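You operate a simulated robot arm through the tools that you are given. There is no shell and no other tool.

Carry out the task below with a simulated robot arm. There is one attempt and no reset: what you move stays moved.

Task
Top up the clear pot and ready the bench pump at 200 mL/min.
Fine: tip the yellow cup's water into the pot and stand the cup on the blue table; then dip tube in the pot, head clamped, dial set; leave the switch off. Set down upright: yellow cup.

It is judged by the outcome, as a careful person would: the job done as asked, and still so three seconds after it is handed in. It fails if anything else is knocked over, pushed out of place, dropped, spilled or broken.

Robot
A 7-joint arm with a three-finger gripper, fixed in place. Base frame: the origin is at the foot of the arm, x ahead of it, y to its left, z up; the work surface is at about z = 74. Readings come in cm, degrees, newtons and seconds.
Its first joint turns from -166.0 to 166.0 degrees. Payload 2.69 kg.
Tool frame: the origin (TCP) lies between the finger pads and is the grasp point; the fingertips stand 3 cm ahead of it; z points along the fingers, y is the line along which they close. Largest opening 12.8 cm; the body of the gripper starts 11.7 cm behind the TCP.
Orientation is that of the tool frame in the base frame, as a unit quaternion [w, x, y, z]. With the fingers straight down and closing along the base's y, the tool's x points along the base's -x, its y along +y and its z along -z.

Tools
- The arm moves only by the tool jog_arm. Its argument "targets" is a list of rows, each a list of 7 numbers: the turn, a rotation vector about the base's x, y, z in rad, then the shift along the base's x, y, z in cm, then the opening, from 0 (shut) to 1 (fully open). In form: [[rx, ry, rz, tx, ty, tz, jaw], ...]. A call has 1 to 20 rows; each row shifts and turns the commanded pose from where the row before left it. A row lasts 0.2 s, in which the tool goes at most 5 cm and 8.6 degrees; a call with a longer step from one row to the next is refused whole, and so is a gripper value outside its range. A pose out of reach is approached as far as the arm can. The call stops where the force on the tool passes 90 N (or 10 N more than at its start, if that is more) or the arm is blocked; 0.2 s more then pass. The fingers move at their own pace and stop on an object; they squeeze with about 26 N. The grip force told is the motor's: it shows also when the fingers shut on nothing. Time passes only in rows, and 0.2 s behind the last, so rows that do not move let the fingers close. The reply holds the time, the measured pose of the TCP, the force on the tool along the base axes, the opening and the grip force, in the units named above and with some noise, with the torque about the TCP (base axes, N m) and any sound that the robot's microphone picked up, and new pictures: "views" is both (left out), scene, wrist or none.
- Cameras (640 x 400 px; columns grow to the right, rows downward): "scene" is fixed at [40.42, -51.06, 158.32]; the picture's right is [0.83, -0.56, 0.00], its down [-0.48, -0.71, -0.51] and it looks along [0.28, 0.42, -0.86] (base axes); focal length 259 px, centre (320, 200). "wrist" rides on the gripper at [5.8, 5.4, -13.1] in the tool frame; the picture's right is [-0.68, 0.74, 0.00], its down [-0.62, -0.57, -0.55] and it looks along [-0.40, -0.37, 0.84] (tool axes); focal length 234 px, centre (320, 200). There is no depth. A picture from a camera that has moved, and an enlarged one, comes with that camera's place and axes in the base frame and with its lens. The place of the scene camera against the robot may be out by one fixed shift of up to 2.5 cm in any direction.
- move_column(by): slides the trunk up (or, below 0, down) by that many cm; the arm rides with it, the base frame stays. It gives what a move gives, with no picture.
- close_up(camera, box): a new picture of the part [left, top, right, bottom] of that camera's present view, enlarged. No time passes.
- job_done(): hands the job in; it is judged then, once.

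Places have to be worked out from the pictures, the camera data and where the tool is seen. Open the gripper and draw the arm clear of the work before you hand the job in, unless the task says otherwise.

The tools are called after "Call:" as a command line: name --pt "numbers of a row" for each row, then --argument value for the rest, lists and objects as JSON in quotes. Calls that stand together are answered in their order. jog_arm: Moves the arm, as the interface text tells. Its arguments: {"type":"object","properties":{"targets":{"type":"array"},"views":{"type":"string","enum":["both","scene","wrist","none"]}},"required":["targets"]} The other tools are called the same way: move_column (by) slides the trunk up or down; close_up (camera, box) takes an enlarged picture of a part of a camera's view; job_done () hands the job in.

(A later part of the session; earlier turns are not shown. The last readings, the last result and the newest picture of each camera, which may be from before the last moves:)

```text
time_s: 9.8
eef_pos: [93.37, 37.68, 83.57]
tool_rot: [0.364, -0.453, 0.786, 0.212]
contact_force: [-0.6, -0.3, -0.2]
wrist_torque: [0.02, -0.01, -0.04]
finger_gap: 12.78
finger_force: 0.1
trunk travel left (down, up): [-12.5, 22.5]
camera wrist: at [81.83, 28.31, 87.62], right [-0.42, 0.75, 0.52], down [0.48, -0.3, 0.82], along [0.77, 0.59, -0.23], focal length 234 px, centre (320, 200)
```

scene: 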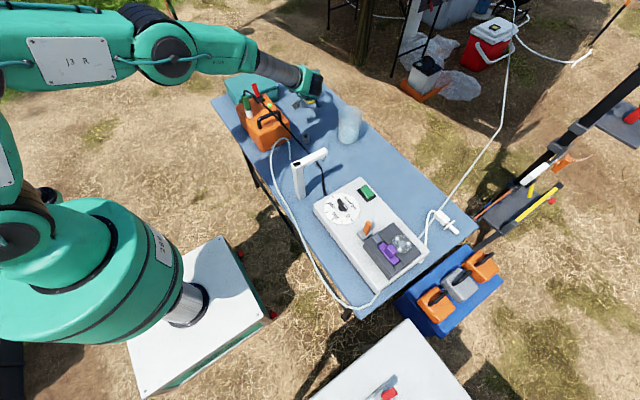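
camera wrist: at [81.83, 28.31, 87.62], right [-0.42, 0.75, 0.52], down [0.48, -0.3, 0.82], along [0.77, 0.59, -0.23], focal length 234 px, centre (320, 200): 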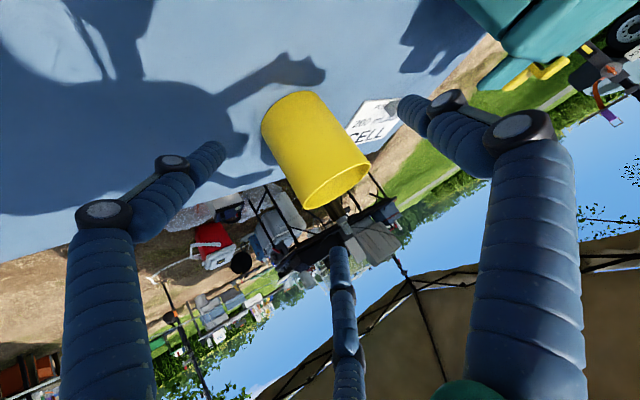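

Force cleared and the finger sprang back, so it is a real three-finger centric hand; a near-vertical, slightly outward-tilted grasp from above suits it. I'll retreat upward, return toward vertical, turn heading to the cup's azimuth (~25°) and tilt ~18° outward.

Call:
jog_arm --pt "0 0 0 -0.9 -1.6 3.5 1" --pt "-0.1256 0.0725 0 -0.9 -1.6 3.5 1" --pt "-0.1256 0.0725 0 -0.9 -1.6 3.5 1" --pt "-0.1256 0.0725 0 0 0 3.5 1" --pt "-0.1256 0.0725 0 0 0 3.5 1" --pt "-0.1256 0.0725 0 0 0 3.5 1" --pt "-0.1256 0.0725 0 0 0 0 1" --pt "0 0 -0.149 0.2 1.2 0 1" --pt "0 0 -0.149 0.2 1.2 0 1" --pt "0 0 -0.149 0.2 1.2 0 1" --pt "0 0 -0.149 0.2 1.2 0 1" --pt "0.0444 -0.0952 0 0 0 0 1" --pt "0.0444 -0.0952 0 0 0 0 1" --pt "0.0444 -0.0952 0 0 0 0 1" --views "both"

```text
time_s: 12.8
eef_pos: [91.66, 37.49, 104.51]
tool_rot: [0.154, -0.218, 0.963, 0.033]
contact_force: [0.0, 0.2, 0.4]
wrist_torque: [0.0, 0.08, 0.0]
finger_gap: 12.82
finger_force: 0.0
trunk travel left (down, up): [-12.5, 22.5]
camera wrist: at [80.58, 38.16, 115.27], right [0.26, 0.94, 0.21], down [0.62, -0.33, 0.71], along [0.74, -0.06, -0.67], focal length 234 px, centre (320, 200)
```

scene: 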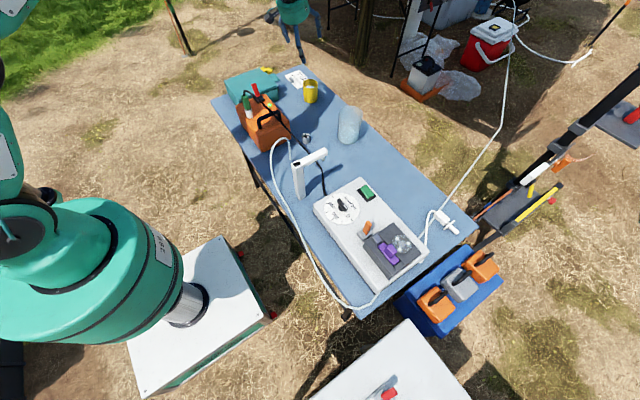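
wrist: 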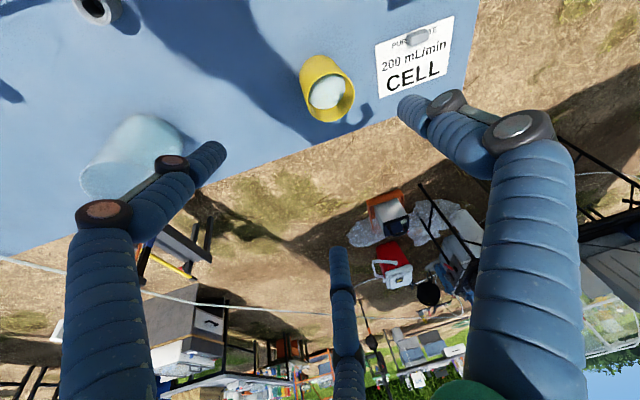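

Pose reached. I'll zoom on the cup to refine its axis from this near-overhead view.

Call:
close_up --camera "wrist" --box '[264, 40, 392, 120]'

Call:
close_up --camera "wrist" --box '[64, 90, 224, 190]'

```text
5.00 times, centred on (328, 80) of wrist
camera zoom: at [80.58, 38.16, 115.27], right [0.26, 0.94, 0.21], down [0.62, -0.33, 0.71], along [0.74, -0.06, -0.67], focal length 1171 px, centre (280, 800)
```

zoom: 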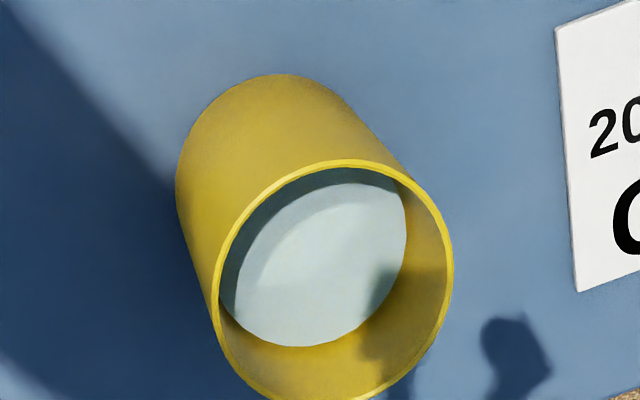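

```text
4.00 times, centred on (144, 140) of wrist
camera zoom: at [80.58, 38.16, 115.27], right [0.26, 0.94, 0.21], down [0.62, -0.33, 0.71], along [0.74, -0.06, -0.67], focal length 937 px, centre (1024, 440)
```

zoom: 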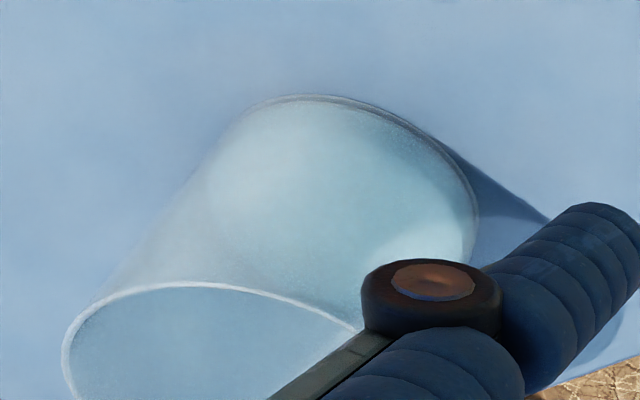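

All rays now agree at cup axis ≈ [96.8, 42.5] with rim z≈82. Moving to 14 cm above it along the tool axis.

Call:
jog_arm --pt "0 0 0 0.4 1.06 -3.63 1" --pt "0 0 0 0.4 1.06 -3.63 1" --pt "0 0 0 0.4 1.06 -3.63 1" --views "both"

Call:
close_up --camera "scene" --box '[232, 30, 392, 130]'

```text
time_s: 13.6
eef_pos: [92.8, 40.7, 93.86]
tool_rot: [0.154, -0.219, 0.963, 0.033]
contact_force: [-0.1, -0.9, 0.4]
wrist_torque: [-0.02, -0.01, 0.06]
finger_gap: 12.78
finger_force: 0.0
trunk travel left (down, up): [-12.5, 22.5]
camera wrist: at [81.74, 41.32, 104.53], right [0.26, 0.94, 0.21], down [0.62, -0.33, 0.71], along [0.74, -0.06, -0.67], focal length 234 px, centre (320, 200)
```

scene: 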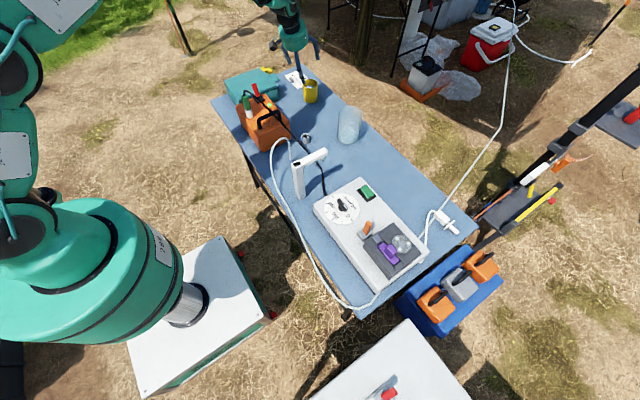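
wrist: 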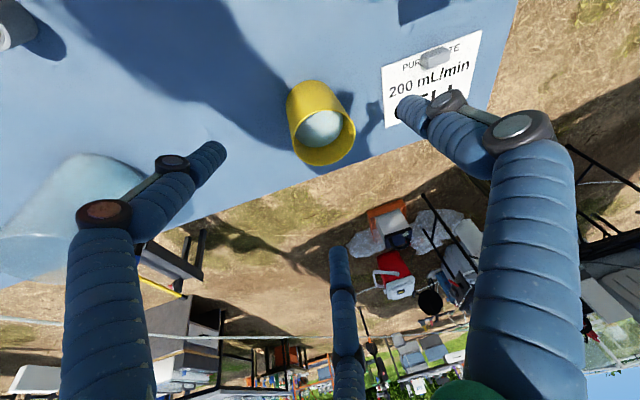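

```text
4.00 times, centred on (312, 80) of scene
camera zoom: at [40.42, -51.06, 158.32], right [0.83, -0.56, 0.0], down [-0.48, -0.71, -0.51], along [0.28, 0.42, -0.86], focal length 1036 px, centre (352, 680)
```

zoom: 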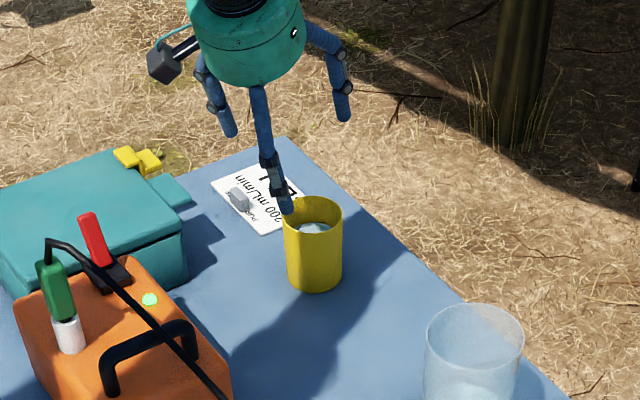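

I'll zoom once more to verify the cup centre before descending.

Call:
close_up --camera "wrist" --box '[256, 60, 384, 180]'

```text
3.33 times, centred on (320, 120) of wrist
camera zoom: at [81.74, 41.32, 104.53], right [0.26, 0.94, 0.21], down [0.62, -0.33, 0.71], along [0.74, -0.06, -0.67], focal length 781 px, centre (320, 467)
```

zoom: 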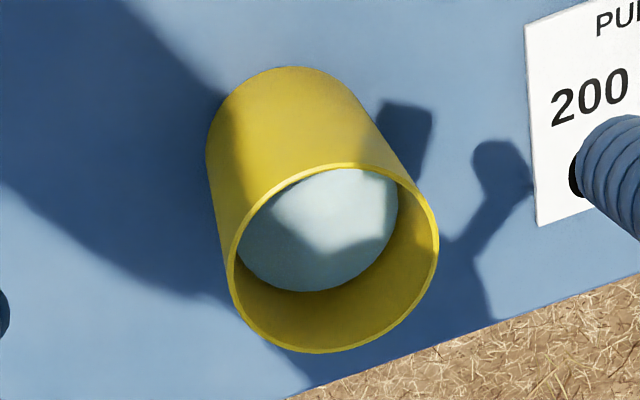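

Confirmed at [96.9, 42.5]. Descending along the tool axis so the three fingers surround the cup.

Call:
jog_arm --pt "0 0 0 1.02 0.45 -3.39 1" --pt "0 0 0 1.02 0.45 -3.39 1" --pt "0 0 0 1.02 0.45 -3.39 1" --views "both"

Call:
close_up --camera "scene" --box '[252, 50, 380, 130]'

```text
time_s: 14.4
eef_pos: [95.81, 41.89, 83.41]
tool_rot: [0.153, -0.22, 0.963, 0.033]
contact_force: [0.0, -0.3, -0.1]
wrist_torque: [-0.03, 0.03, 0.02]
finger_gap: 12.75
finger_force: 0.2
trunk travel left (down, up): [-12.5, 22.5]
camera wrist: at [84.85, 42.55, 94.04], right [0.26, 0.94, 0.21], down [0.62, -0.33, 0.71], along [0.74, -0.06, -0.67], focal length 234 px, centre (320, 200)
```

scene: 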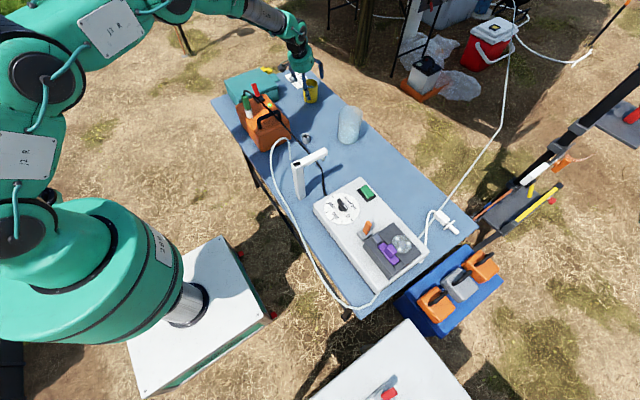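
wrist: 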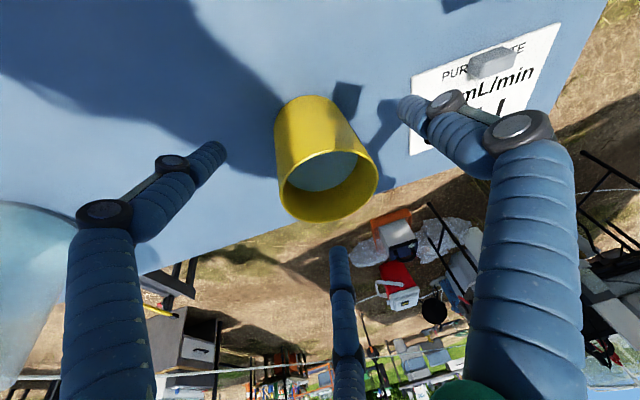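

```text
5.00 times, centred on (316, 90) of scene
camera zoom: at [40.42, -51.06, 158.32], right [0.83, -0.56, 0.0], down [-0.48, -0.71, -0.51], along [0.28, 0.42, -0.86], focal length 1295 px, centre (340, 750)
```

zoom: 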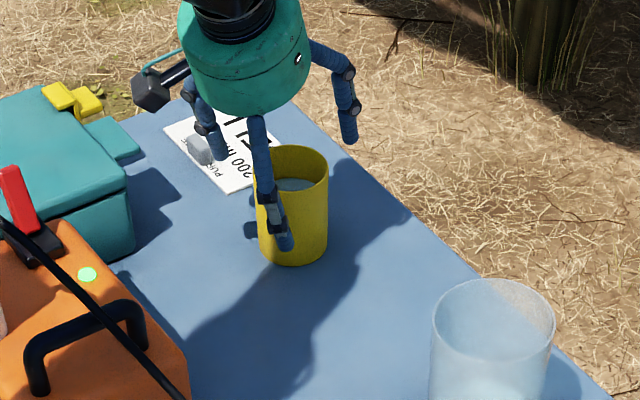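

Still clear. Final step down to grasp height, then I'll close gently in stages.

Call:
jog_arm --pt "0 0 0 1.05 0.6 -3.1 1" --pt "0 0 0 0 0 0 1" --views "wrist"

Call:
close_up --camera "scene" --box '[272, 60, 352, 110]'

```text
time_s: 15.0
eef_pos: [96.72, 42.56, 80.32]
tool_rot: [0.152, -0.219, 0.963, 0.033]
contact_force: [0.0, -0.1, -1.3]
wrist_torque: [0.01, -0.04, -0.01]
finger_gap: 12.76
finger_force: 0.0
trunk travel left (down, up): [-12.5, 22.5]
camera wrist: at [85.82, 43.16, 90.88], right [0.26, 0.94, 0.21], down [0.62, -0.33, 0.71], along [0.74, -0.06, -0.67], focal length 234 px, centre (320, 200)
```

wrist: 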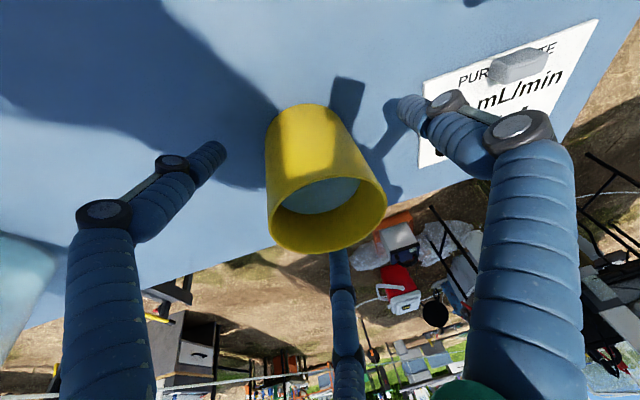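

```text
8.00 times, centred on (312, 85) of scene
camera zoom: at [40.42, -51.06, 158.32], right [0.83, -0.56, 0.0], down [-0.48, -0.71, -0.51], along [0.28, 0.42, -0.86], focal length 2072 px, centre (384, 1120)
```

zoom: 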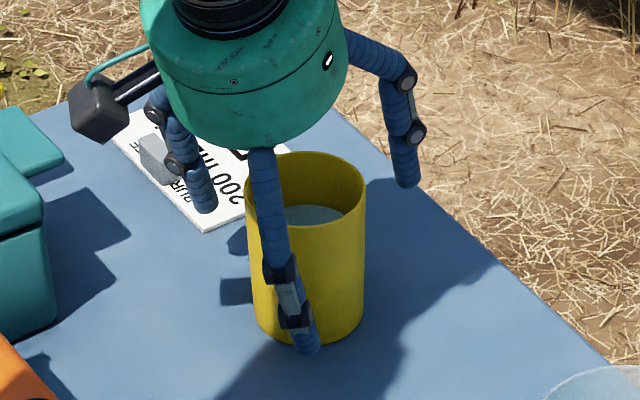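

Fingers surround the cup with no contact. Closing in stages onto the cup (expected contact near 7 cm gap).

Call:
jog_arm --pt "0 0 0 0 0 0 0.8" --pt "0 0 0 0 0 0 0.68" --pt "0 0 0 0 0 0 0.6" --pt "0 0 0 0 0 0 0.56" --views "wrist"

Call:
close_up --camera "scene" --box '[272, 60, 352, 110]'

```text
time_s: 16.0
eef_pos: [96.83, 42.38, 80.45]
tool_rot: [0.153, -0.22, 0.963, 0.033]
contact_force: [0.2, -0.5, 0.0]
wrist_torque: [0.0, 0.04, 0.0]
finger_gap: 7.28
finger_force: 0.1
trunk travel left (down, up): [-12.5, 22.5]
camera wrist: at [85.81, 43.14, 91.04], right [0.26, 0.94, 0.21], down [0.62, -0.33, 0.71], along [0.74, -0.06, -0.67], focal length 234 px, centre (320, 200)
```

wrist: 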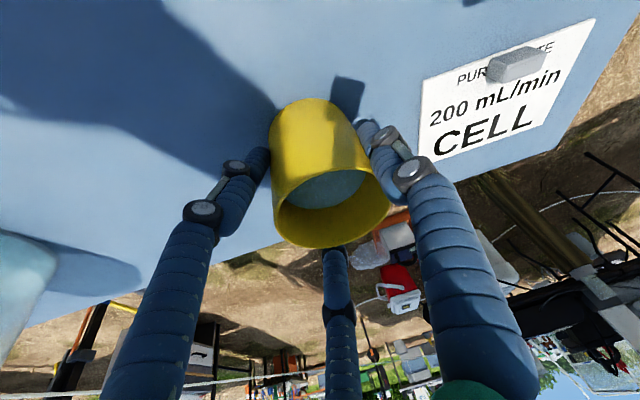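

```text
8.00 times, centred on (312, 85) of scene
camera zoom: at [40.42, -51.06, 158.32], right [0.83, -0.56, 0.0], down [-0.48, -0.71, -0.51], along [0.28, 0.42, -0.86], focal length 2072 px, centre (384, 1120)
```

zoom: 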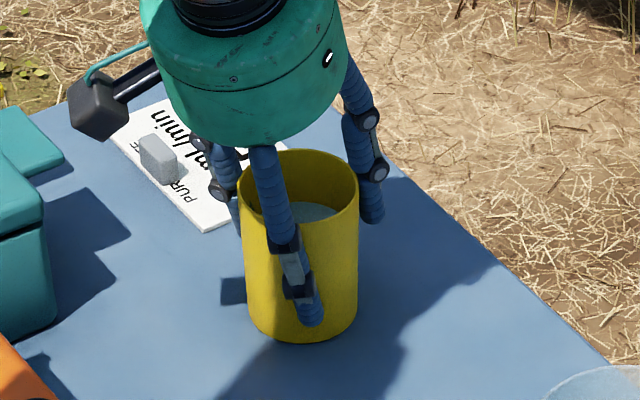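

Fingers are just about touching (gap 7.28, no force yet). Closing fully to grip.

Call:
jog_arm --pt "0 0 0 0 0 0 0.53" --pt "0 0 0 0 0 0 0.5" --pt "0 0 0 0 0 0 0.45" --views "wrist"

Call:
close_up --camera "scene" --box '[272, 60, 352, 110]'

```text
time_s: 16.8
eef_pos: [96.8, 42.45, 80.39]
tool_rot: [0.153, -0.219, 0.963, 0.033]
contact_force: [-1.0, 0.9, 2.3]
wrist_torque: [0.03, 0.2, 0.0]
finger_gap: 7.17
finger_force: 25.9
trunk travel left (down, up): [-12.5, 22.5]
camera wrist: at [85.79, 43.15, 91.06], right [0.26, 0.94, 0.21], down [0.62, -0.33, 0.71], along [0.74, -0.06, -0.67], focal length 234 px, centre (320, 200)
```

wrist: 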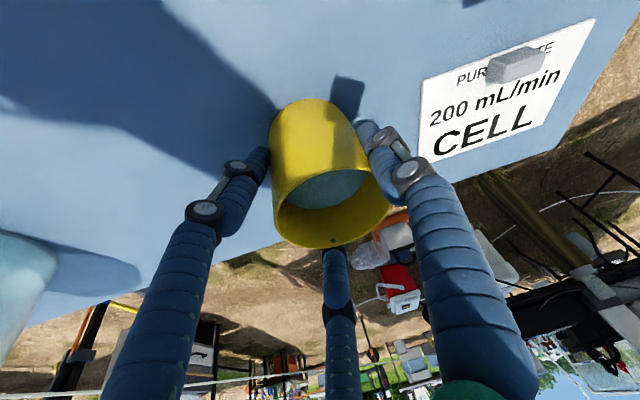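

```text
8.00 times, centred on (312, 85) of scene
camera zoom: at [40.42, -51.06, 158.32], right [0.83, -0.56, 0.0], down [-0.48, -0.71, -0.51], along [0.28, 0.42, -0.86], focal length 2072 px, centre (384, 1120)
```

zoom: 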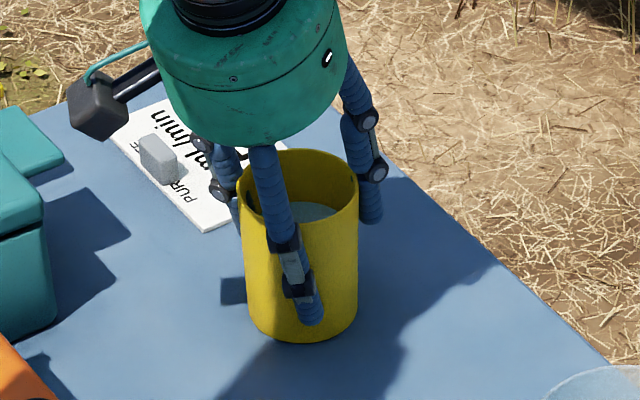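

Firm grip at 7.17 cm. Lifting gently 3 cm to test the hold.

Call:
jog_arm --pt "0 0 0 0 0 0 0.3" --pt "0 0 0 0 0 0.5 0.3" --pt "0 0 0 0 0 0.8 0.3" --pt "0 0 0 0 0 1.0 0.3" --pt "0 0 0 0 0 1.0 0.3" --views "wrist"

Call:
close_up --camera "scene" --box '[272, 50, 368, 110]'

```text
time_s: 18.0
eef_pos: [96.82, 42.71, 83.71]
tool_rot: [0.153, -0.219, 0.963, 0.033]
contact_force: [0.2, 1.0, -2.1]
wrist_torque: [0.02, -0.01, 0.01]
finger_gap: 7.14
finger_force: 26.6
trunk travel left (down, up): [-12.5, 22.5]
camera wrist: at [85.87, 43.28, 94.47], right [0.26, 0.94, 0.21], down [0.62, -0.33, 0.71], along [0.74, -0.06, -0.67], focal length 234 px, centre (320, 200)
```

wrist: 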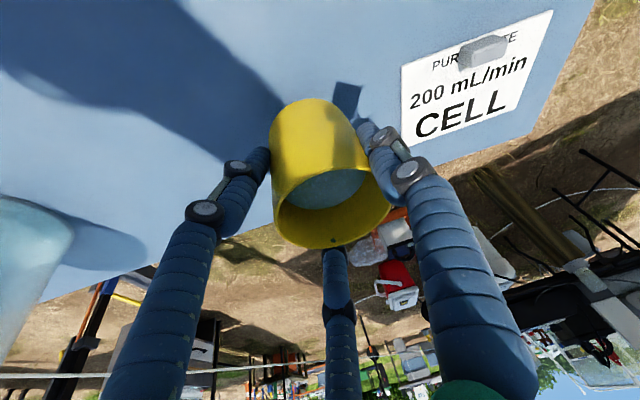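

```text
6.67 times, centred on (320, 80) of scene
camera zoom: at [40.42, -51.06, 158.32], right [0.83, -0.56, 0.0], down [-0.48, -0.71, -0.51], along [0.28, 0.42, -0.86], focal length 1727 px, centre (320, 1000)
```

zoom: 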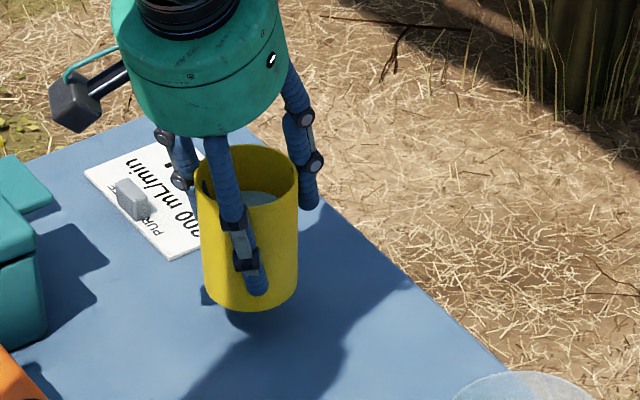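

Cup is held upright and steady (~2 N). I'll lift smoothly to z≈98, clear of the pot rim.

Call:
jog_arm --pt "0 0 0 0 0 1.5 0.3" --pt "0 0 0 0 0 2.5 0.3" --pt "0 0 0 0 0 3 0.3" --pt "0 0 0 0 0 3 0.3" --pt "0 0 0 0 0 2.5 0.3" --pt "0 0 0 0 0 1.8 0.3" --pt "0 0 0 0 0 0 0.3" --views "both"

```text
time_s: 19.6
eef_pos: [96.96, 42.55, 98.1]
tool_rot: [0.153, -0.22, 0.963, 0.033]
contact_force: [0.1, -0.1, -1.7]
wrist_torque: [-0.05, 0.0, -0.06]
finger_gap: 7.15
finger_force: 25.9
trunk travel left (down, up): [-12.5, 22.5]
camera wrist: at [85.93, 43.24, 108.81], right [0.26, 0.94, 0.21], down [0.62, -0.33, 0.71], along [0.74, -0.06, -0.67], focal length 234 px, centre (320, 200)
```

scene: 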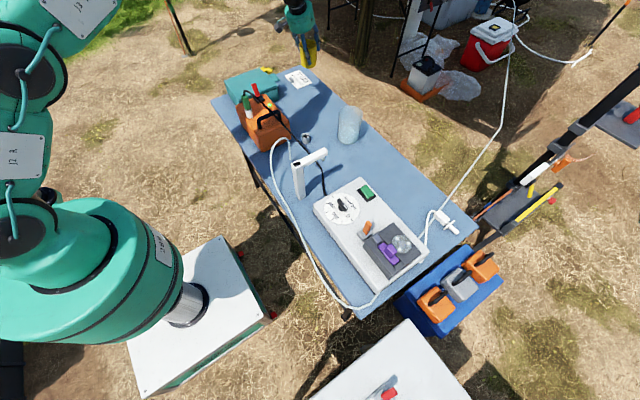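
wrist: 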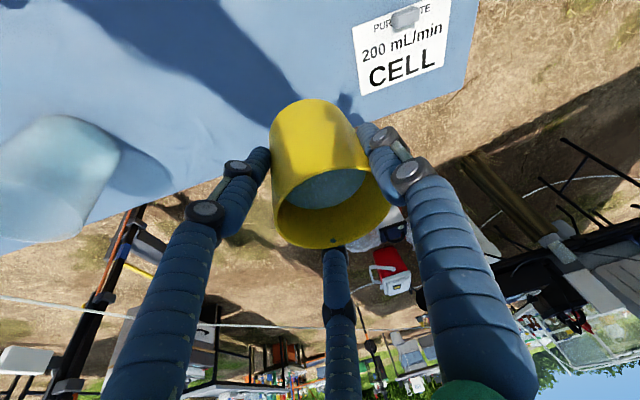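

The pot is visible at left; I'll zoom to refine its rim position before moving over.

Call:
close_up --camera "wrist" --box '[0, 100, 176, 250]'

Call:
close_up --camera "scene" --box '[300, 90, 396, 150]'

```text
2.67 times, centred on (88, 175) of wrist
camera zoom: at [85.93, 43.24, 108.81], right [0.26, 0.94, 0.21], down [0.62, -0.33, 0.71], along [0.74, -0.06, -0.67], focal length 624 px, centre (939, 267)
```

zoom: 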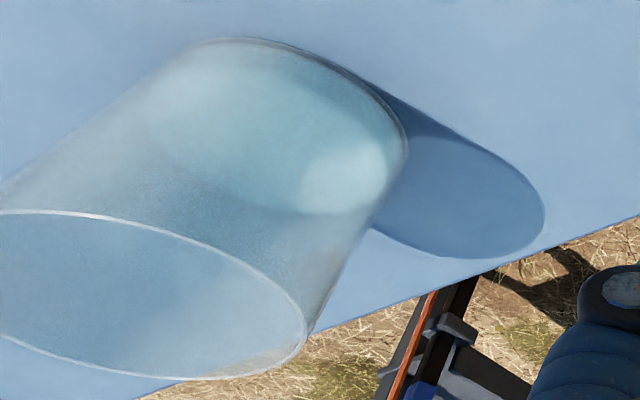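

```text
6.67 times, centred on (348, 120) of scene
camera zoom: at [40.42, -51.06, 158.32], right [0.83, -0.56, 0.0], down [-0.48, -0.71, -0.51], along [0.28, 0.42, -0.86], focal length 1727 px, centre (133, 733)
```

zoom: 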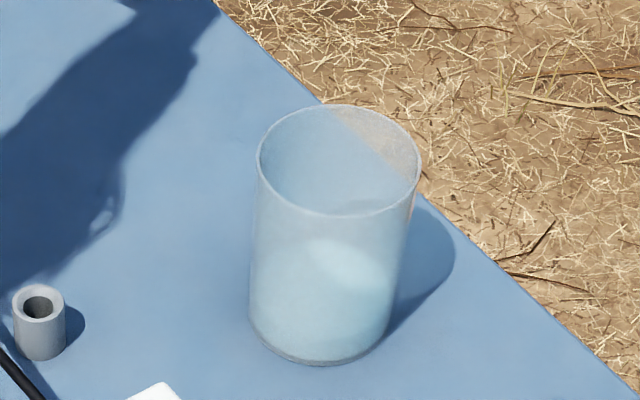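

Pot confirmed at ≈[95.6, 11.4], rim z≈87.5. Now carrying the cup smoothly over so its axis is ~2.5 cm to the left of the pot centre, yawing slightly on the way.

Call:
jog_arm --pt "0 0 -0.0247 -0.14 -1 0 0.3" --pt "0 0 -0.0247 -0.14 -2 0 0.3" --pt "0 0 -0.0247 -0.14 -2.7 0 0.3" --pt "0 0 -0.0247 -0.14 -3 0 0.3" --pt "0 0 -0.0247 -0.14 -3 0 0.3" --pt "0 0 -0.0247 -0.14 -3 0 0.3" --pt "0 0 -0.0247 -0.14 -3 0 0.3" --pt "0 0 -0.0247 -0.14 -3 0 0.3" --pt "0 0 -0.0247 -0.14 -2.7 0 0.3" --pt "0 0 -0.0247 -0.14 -2.3 0 0.3" --pt "0 0 -0.0247 -0.14 -1.8 0 0.3" --pt "0 0 -0.0247 -0.12 -1.15 0 0.3" --pt "0 0 0 0 0 0 0.3" --views "both"

Call:
close_up --camera "scene" --box '[280, 50, 440, 150]'

```text
time_s: 22.4
eef_pos: [95.07, 13.94, 98.05]
tool_rot: [0.156, -0.073, 0.985, 0.01]
contact_force: [0.3, 0.5, -1.3]
wrist_torque: [0.0, 0.02, -0.03]
finger_gap: 7.13
finger_force: 25.9
trunk travel left (down, up): [-12.5, 22.5]
camera wrist: at [84.89, 17.77, 108.72], right [0.53, 0.82, 0.21], down [0.49, -0.5, 0.71], along [0.69, -0.27, -0.67], focal length 234 px, centre (320, 200)
```

scene: 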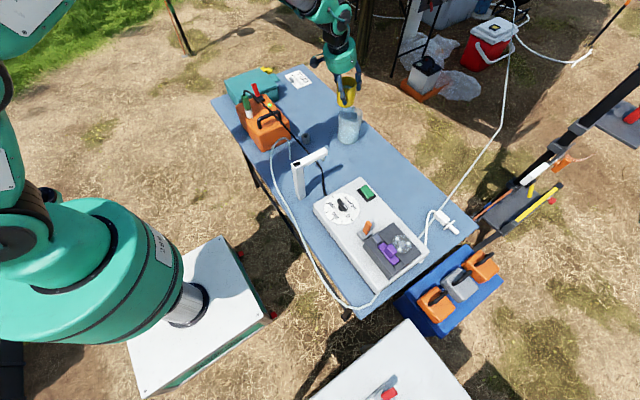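
wrist: 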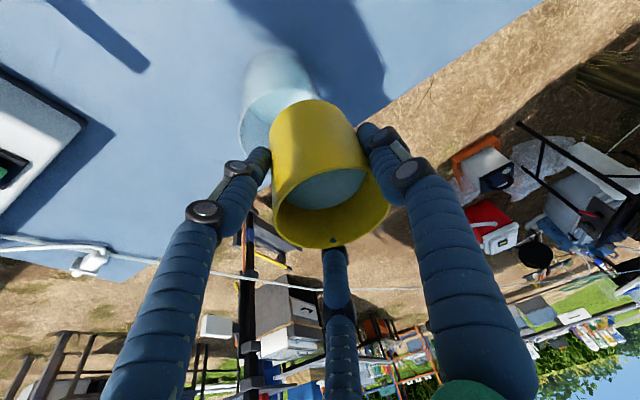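

```text
4.00 times, centred on (360, 100) of scene
camera zoom: at [40.42, -51.06, 158.32], right [0.83, -0.56, 0.0], down [-0.48, -0.71, -0.51], along [0.28, 0.42, -0.86], focal length 1036 px, centre (160, 600)
```

zoom: 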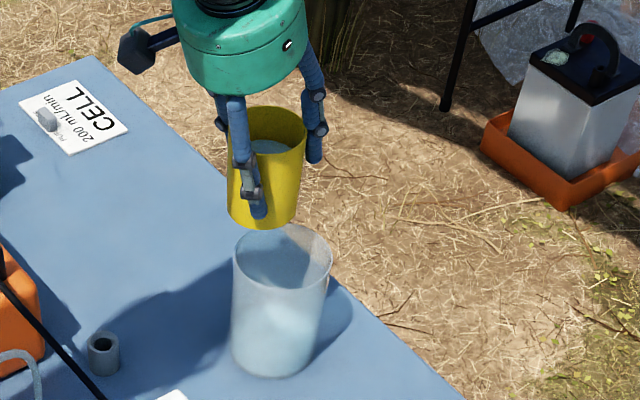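

Cup is above the pot, upright; pot centre is 2.6 cm ahead in the tipping direction. I'll start tipping about the axis (0.989, 0.147, 0), first to 35°.

Call:
jog_arm --pt "0.05 0.0074 0 0 0 0 0.3" --pt "0.0863 0.0128 0 0 0 0 0.3" --pt "0.0863 0.0128 0 0 0 0 0.3" --pt "0.0863 0.0128 0 0 0 0 0.3" --pt "0.0863 0.0128 0 0 0 0 0.3" --pt "0.0863 0.0128 0 0 0 0 0.3" --pt "0.0863 0.0128 0 0 0 0 0.3" --pt "0.036 0.0054 0 0 0 0 0.3" --views "both"

Call:
close_up --camera "scene" --box '[280, 50, 440, 150]'

```text
time_s: 24.2
eef_pos: [95.25, 13.91, 98.07]
tool_rot: [0.129, -0.024, 0.943, 0.305]
contact_force: [-0.1, -0.9, -1.7]
wrist_torque: [-0.06, 0.01, -0.01]
finger_gap: 7.12
finger_force: 26.2
trunk travel left (down, up): [-12.5, 22.5]
camera wrist: at [86.06, 10.78, 109.9], right [0.56, 0.58, 0.59], down [0.54, -0.8, 0.26], along [0.63, 0.17, -0.76], focal length 234 px, centre (320, 200)
```

scene: 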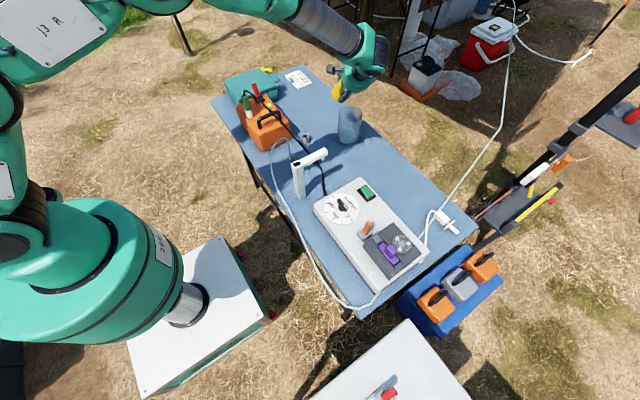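
wrist: 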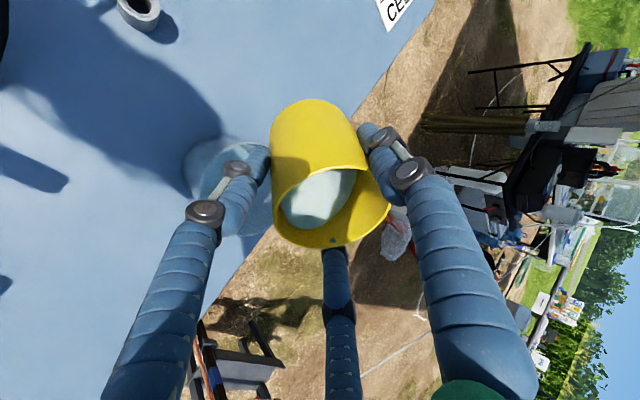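

```text
4.00 times, centred on (360, 100) of scene
camera zoom: at [40.42, -51.06, 158.32], right [0.83, -0.56, 0.0], down [-0.48, -0.71, -0.51], along [0.28, 0.42, -0.86], focal length 1036 px, centre (160, 600)
```

zoom: 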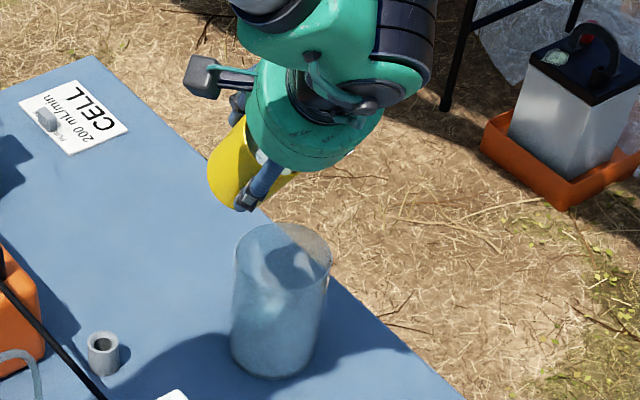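

Tipped ~35°, grip steady. Zooming the cup mouth to see where the water is relative to the lip.

Call:
close_up --camera "wrist" --box '[240, 80, 432, 260]'

```text
2.22 times, centred on (336, 170) of wrist
camera zoom: at [86.06, 10.78, 109.9], right [0.56, 0.58, 0.59], down [0.54, -0.8, 0.26], along [0.63, 0.17, -0.76], focal length 520 px, centre (284, 267)
```

zoom: 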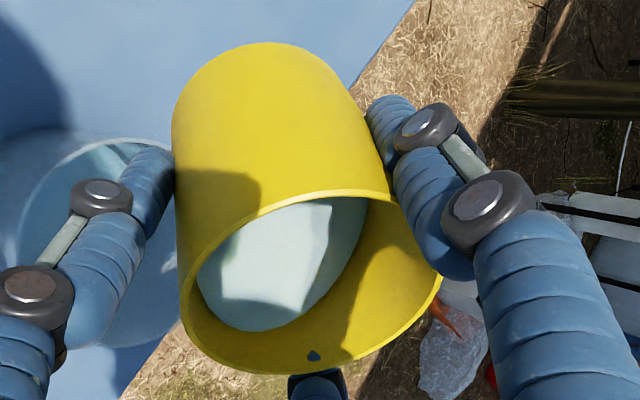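

Water is approaching the lip on the pot side. Continuing slowly, ~3° per row, lowering slightly.

Call:
jog_arm --pt "0.045 0.0067 0 0 0 -0.1 0.3" --pt "0.045 0.0067 0 0 0 -0.1 0.3" --pt "0.045 0.0067 0 0 0 -0.2 0.3" --pt "0.045 0.0067 0 0 0 -0.2 0.3" --pt "0.045 0.0067 0 0 0 -0.2 0.3" --pt "0.045 0.0067 0 0 0 -0.2 0.3" --views "both"

Call:
close_up --camera "scene" --box '[280, 50, 440, 150]'

Call:
close_up --camera "wrist" --box '[140, 80, 432, 260]'

```text
time_s: 25.6
eef_pos: [95.23, 13.9, 97.12]
tool_rot: [0.111, 0.0, 0.895, 0.431]
contact_force: [-0.5, -0.4, -1.2]
wrist_torque: [-0.03, 0.0, 0.0]
finger_gap: 7.13
finger_force: 26.4
trunk travel left (down, up): [-12.5, 22.5]
camera wrist: at [86.4, 7.74, 108.07], right [0.59, 0.4, 0.7], down [0.55, -0.84, 0.02], along [0.6, 0.37, -0.71], focal length 234 px, centre (320, 200)
```

scene: 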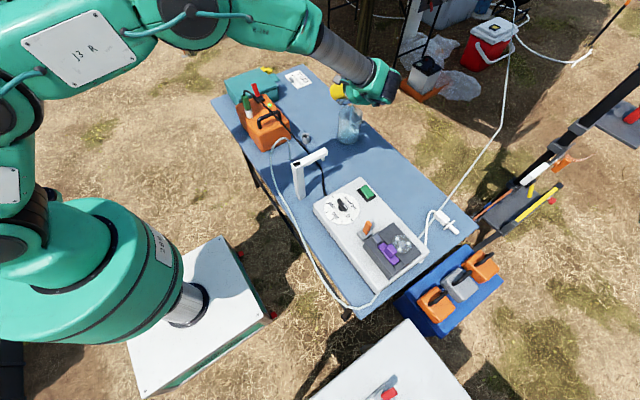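
wrist: 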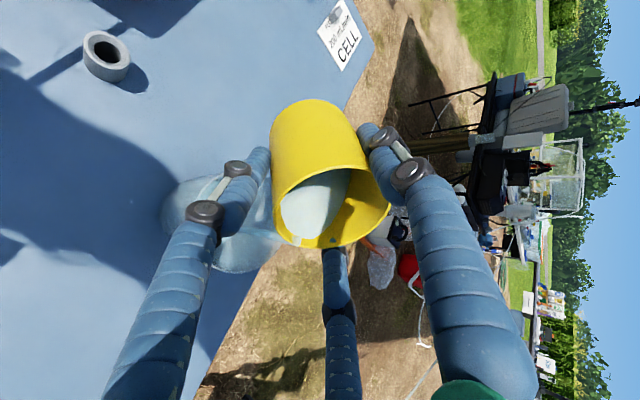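

```text
4.00 times, centred on (360, 100) of scene
camera zoom: at [40.42, -51.06, 158.32], right [0.83, -0.56, 0.0], down [-0.48, -0.71, -0.51], along [0.28, 0.42, -0.86], focal length 1036 px, centre (160, 600)
```

zoom: 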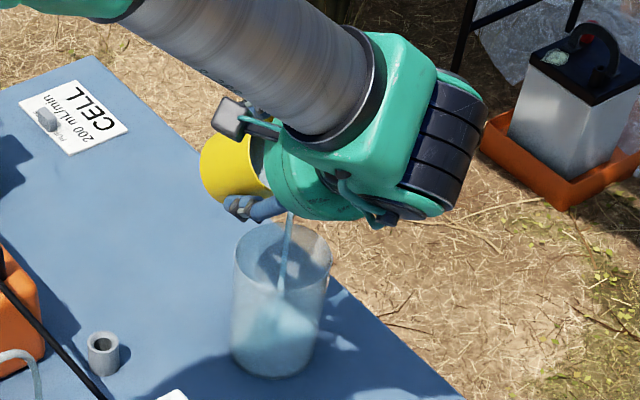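

```text
2.19 times, centred on (286, 170) of wrist
camera zoom: at [86.4, 7.74, 108.07], right [0.59, 0.4, 0.7], down [0.55, -0.84, 0.02], along [0.6, 0.37, -0.71], focal length 513 px, centre (394, 266)
```

zoom: 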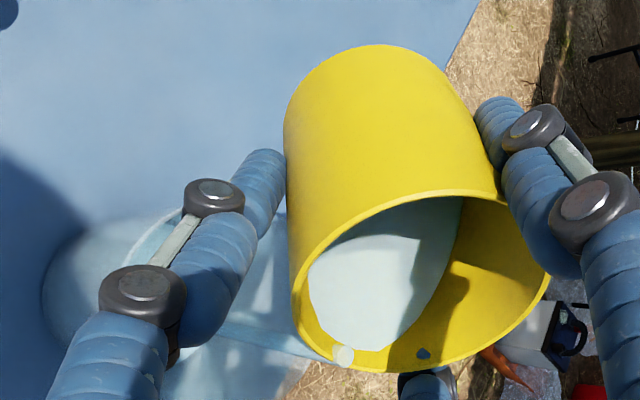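

A stream is falling into the middle of the pot. I'll keep tipping slowly and let it flow.

Call:
jog_arm --pt "0 0 0 0 0 0 0.3" --pt "0.03 0.0045 0 0 0 0 0.3" --pt "0.03 0.0045 0 0 0 -0.1 0.3" --pt "0.03 0.0045 0 0 0 -0.1 0.3" --pt "0.03 0.0045 0 0 0 -0.1 0.3" --pt "0.03 0.0045 0 0 0 -0.1 0.3" --pt "0 0 0 0 0 0 0.3" --views "both"

Call:
close_up --camera "scene" --box '[280, 50, 440, 150]'

Call:
close_up --camera "wrist" --box '[140, 80, 432, 260]'

```text
time_s: 27.2
eef_pos: [95.13, 13.83, 96.73]
tool_rot: [0.1, 0.013, 0.862, 0.496]
contact_force: [0.7, 0.0, -1.2]
wrist_torque: [-0.01, 0.0, -0.01]
finger_gap: 7.09
finger_force: 26.4
trunk travel left (down, up): [-12.5, 22.5]
camera wrist: at [86.61, 6.1, 106.8], right [0.61, 0.29, 0.74], down [0.54, -0.83, -0.12], along [0.58, 0.48, -0.66], focal length 234 px, centre (320, 200)
```

scene: 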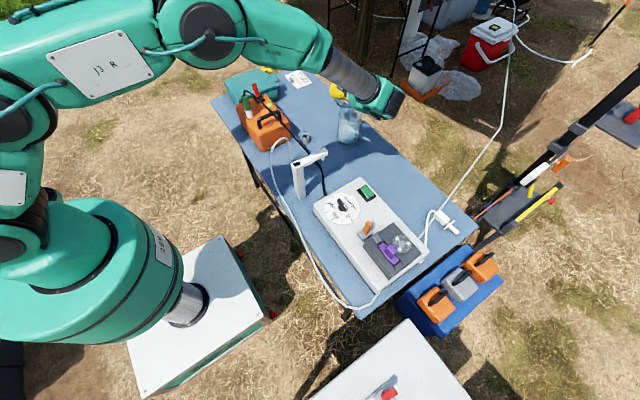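
wrist: 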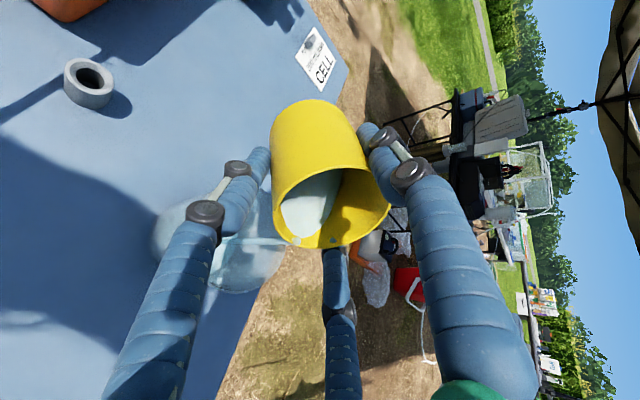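

```text
4.00 times, centred on (360, 100) of scene
camera zoom: at [40.42, -51.06, 158.32], right [0.83, -0.56, 0.0], down [-0.48, -0.71, -0.51], along [0.28, 0.42, -0.86], focal length 1036 px, centre (160, 600)
```

zoom: 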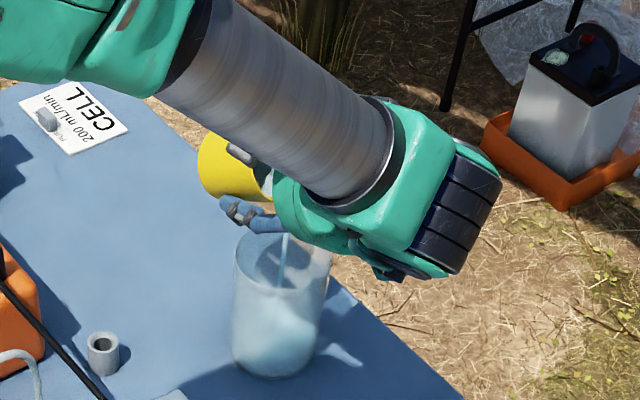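

```text
2.19 times, centred on (286, 170) of wrist
camera zoom: at [86.61, 6.1, 106.8], right [0.61, 0.29, 0.74], down [0.54, -0.83, -0.12], along [0.58, 0.48, -0.66], focal length 513 px, centre (394, 266)
```

zoom: 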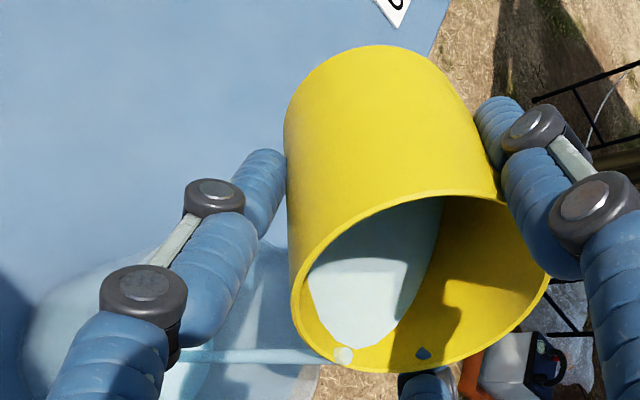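

Pour is clean and landing inside. Continuing to ~80°.

Call:
jog_arm --pt "0.034 0.005 0 0 0 0 0.3" --pt "0.034 0.005 0 0 0 0 0.3" --pt "0.034 0.005 0 0 0 0 0.3" --pt "0.034 0.005 0 0 0 0 0.3" --pt "0.034 0.005 0 0 0 0 0.3" --pt "0.034 0.005 0 0 0 0 0.3" --pt "0.034 0.005 0 0 0 0 0.3" --pt "0.034 0.005 0 0 0 0 0.3" --pt "0.034 0.005 0 0 0 0 0.3" --pt "0.034 0.005 0 0 0 0 0.3" --views "both"

Call:
close_up --camera "scene" --box '[280, 50, 440, 150]'

Call:
close_up --camera "wrist" --box '[140, 80, 432, 260]'

```text
time_s: 29.4
eef_pos: [95.16, 13.94, 96.55]
tool_rot: [0.075, 0.043, 0.768, 0.634]
contact_force: [0.7, 0.2, -0.2]
wrist_torque: [-0.02, 0.02, 0.0]
finger_gap: 7.09
finger_force: 26.0
trunk travel left (down, up): [-12.5, 22.5]
camera wrist: at [87.1, 3.13, 104.04], right [0.64, 0.03, 0.76], down [0.53, -0.74, -0.42], along [0.55, 0.67, -0.49], focal length 234 px, centre (320, 200)
```

scene: 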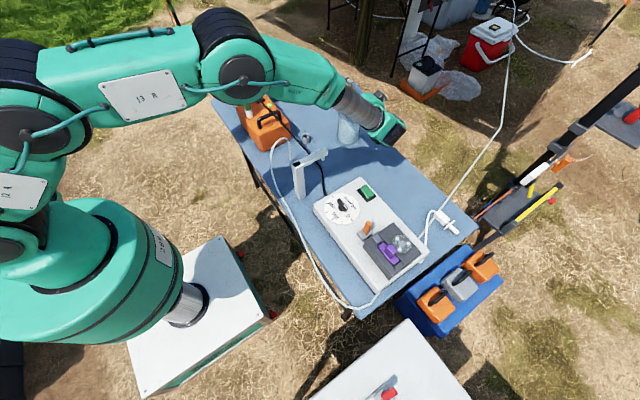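
wrist: 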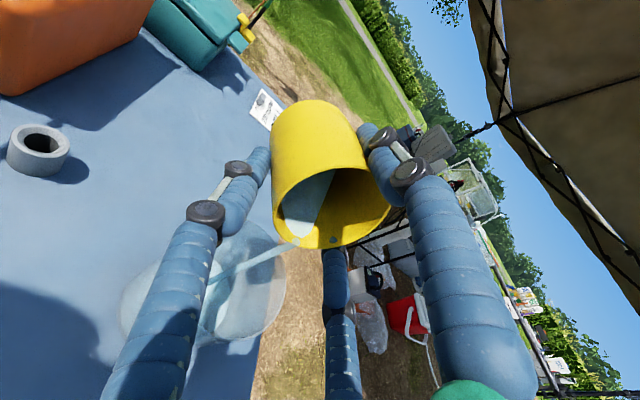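

```text
4.00 times, centred on (360, 100) of scene
camera zoom: at [40.42, -51.06, 158.32], right [0.83, -0.56, 0.0], down [-0.48, -0.71, -0.51], along [0.28, 0.42, -0.86], focal length 1036 px, centre (160, 600)
```

zoom: 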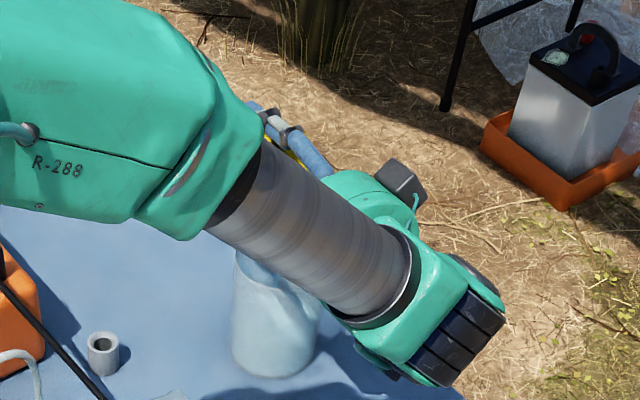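

```text
2.19 times, centred on (286, 170) of wrist
camera zoom: at [87.1, 3.13, 104.04], right [0.64, 0.03, 0.76], down [0.53, -0.74, -0.42], along [0.55, 0.67, -0.49], focal length 513 px, centre (394, 266)
```

zoom: 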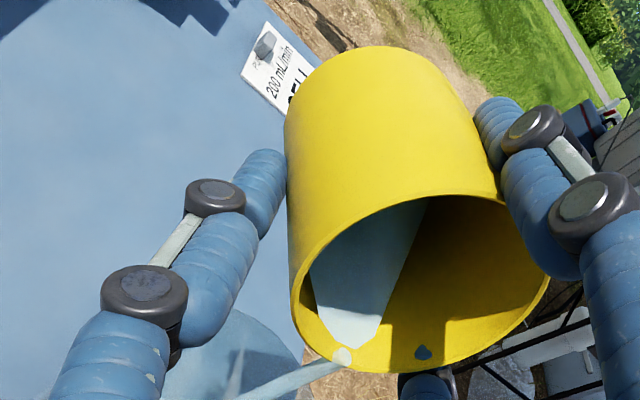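

Stream still lands inside the pot, with little water left. The elbow is swinging lower over the orange case, so I'll continue in small steps and watch it.

Call:
jog_arm --pt "0.034 0.005 0 0 0 0 0.3" --pt "0.034 0.005 0 0 0 0 0.3" --pt "0.034 0.005 0 0 0 0 0.3" --pt "0.034 0.005 0 0 0 0 0.3" --pt "0.034 0.005 0 0 0 0 0.3" --pt "0.034 0.005 0 0 0 0 0.3" --views "both"

Call:
close_up --camera "scene" --box '[200, 30, 440, 180]'

Call:
close_up --camera "wrist" --box '[140, 80, 432, 320]'

```text
time_s: 30.8
eef_pos: [95.14, 13.83, 96.72]
tool_rot: [0.059, 0.06, 0.7, 0.709]
contact_force: [-0.2, 1.2, -1.3]
wrist_torque: [-0.03, -0.01, 0.0]
finger_gap: 7.02
finger_force: 25.7
trunk travel left (down, up): [-12.5, 22.5]
camera wrist: at [87.29, 1.87, 102.01], right [0.67, -0.12, 0.73], down [0.52, -0.64, -0.57], along [0.54, 0.76, -0.36], focal length 234 px, centre (320, 200)
```

scene: 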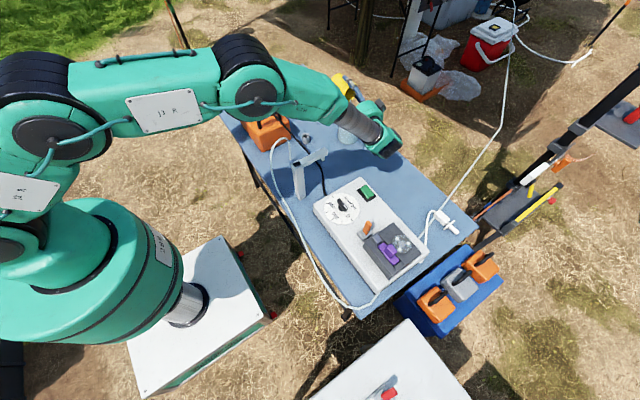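
wrist: 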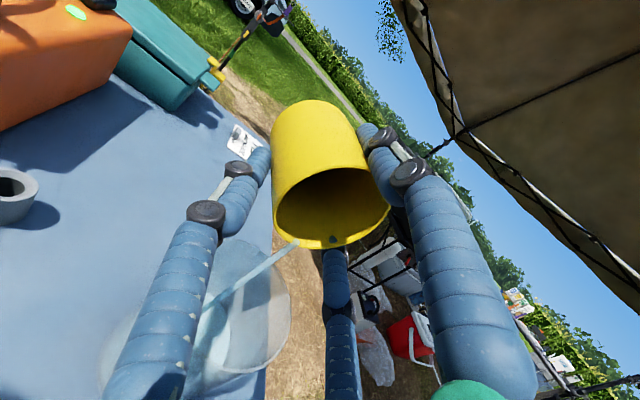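

```text
2.67 times, centred on (320, 105) of scene
camera zoom: at [40.42, -51.06, 158.32], right [0.83, -0.56, 0.0], down [-0.48, -0.71, -0.51], along [0.28, 0.42, -0.86], focal length 691 px, centre (320, 453)
```

zoom: 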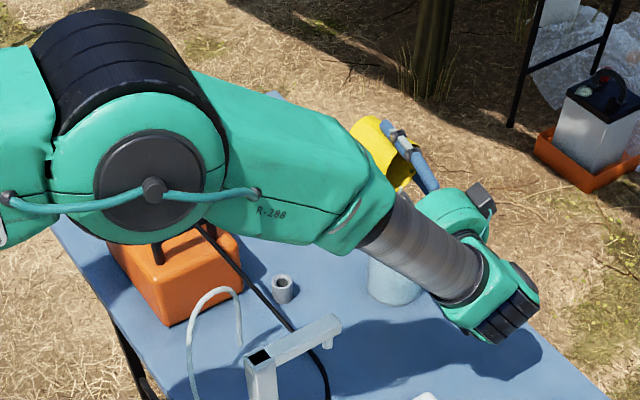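

```text
1.67 times, centred on (286, 200) of wrist
camera zoom: at [87.29, 1.87, 102.01], right [0.67, -0.12, 0.73], down [0.52, -0.64, -0.57], along [0.54, 0.76, -0.36], focal length 390 px, centre (377, 200)
```

zoom: 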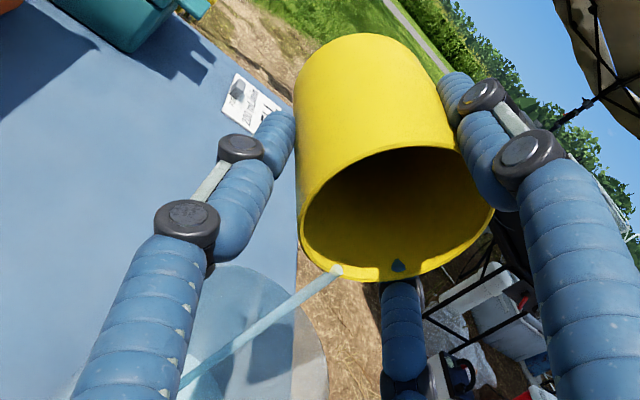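

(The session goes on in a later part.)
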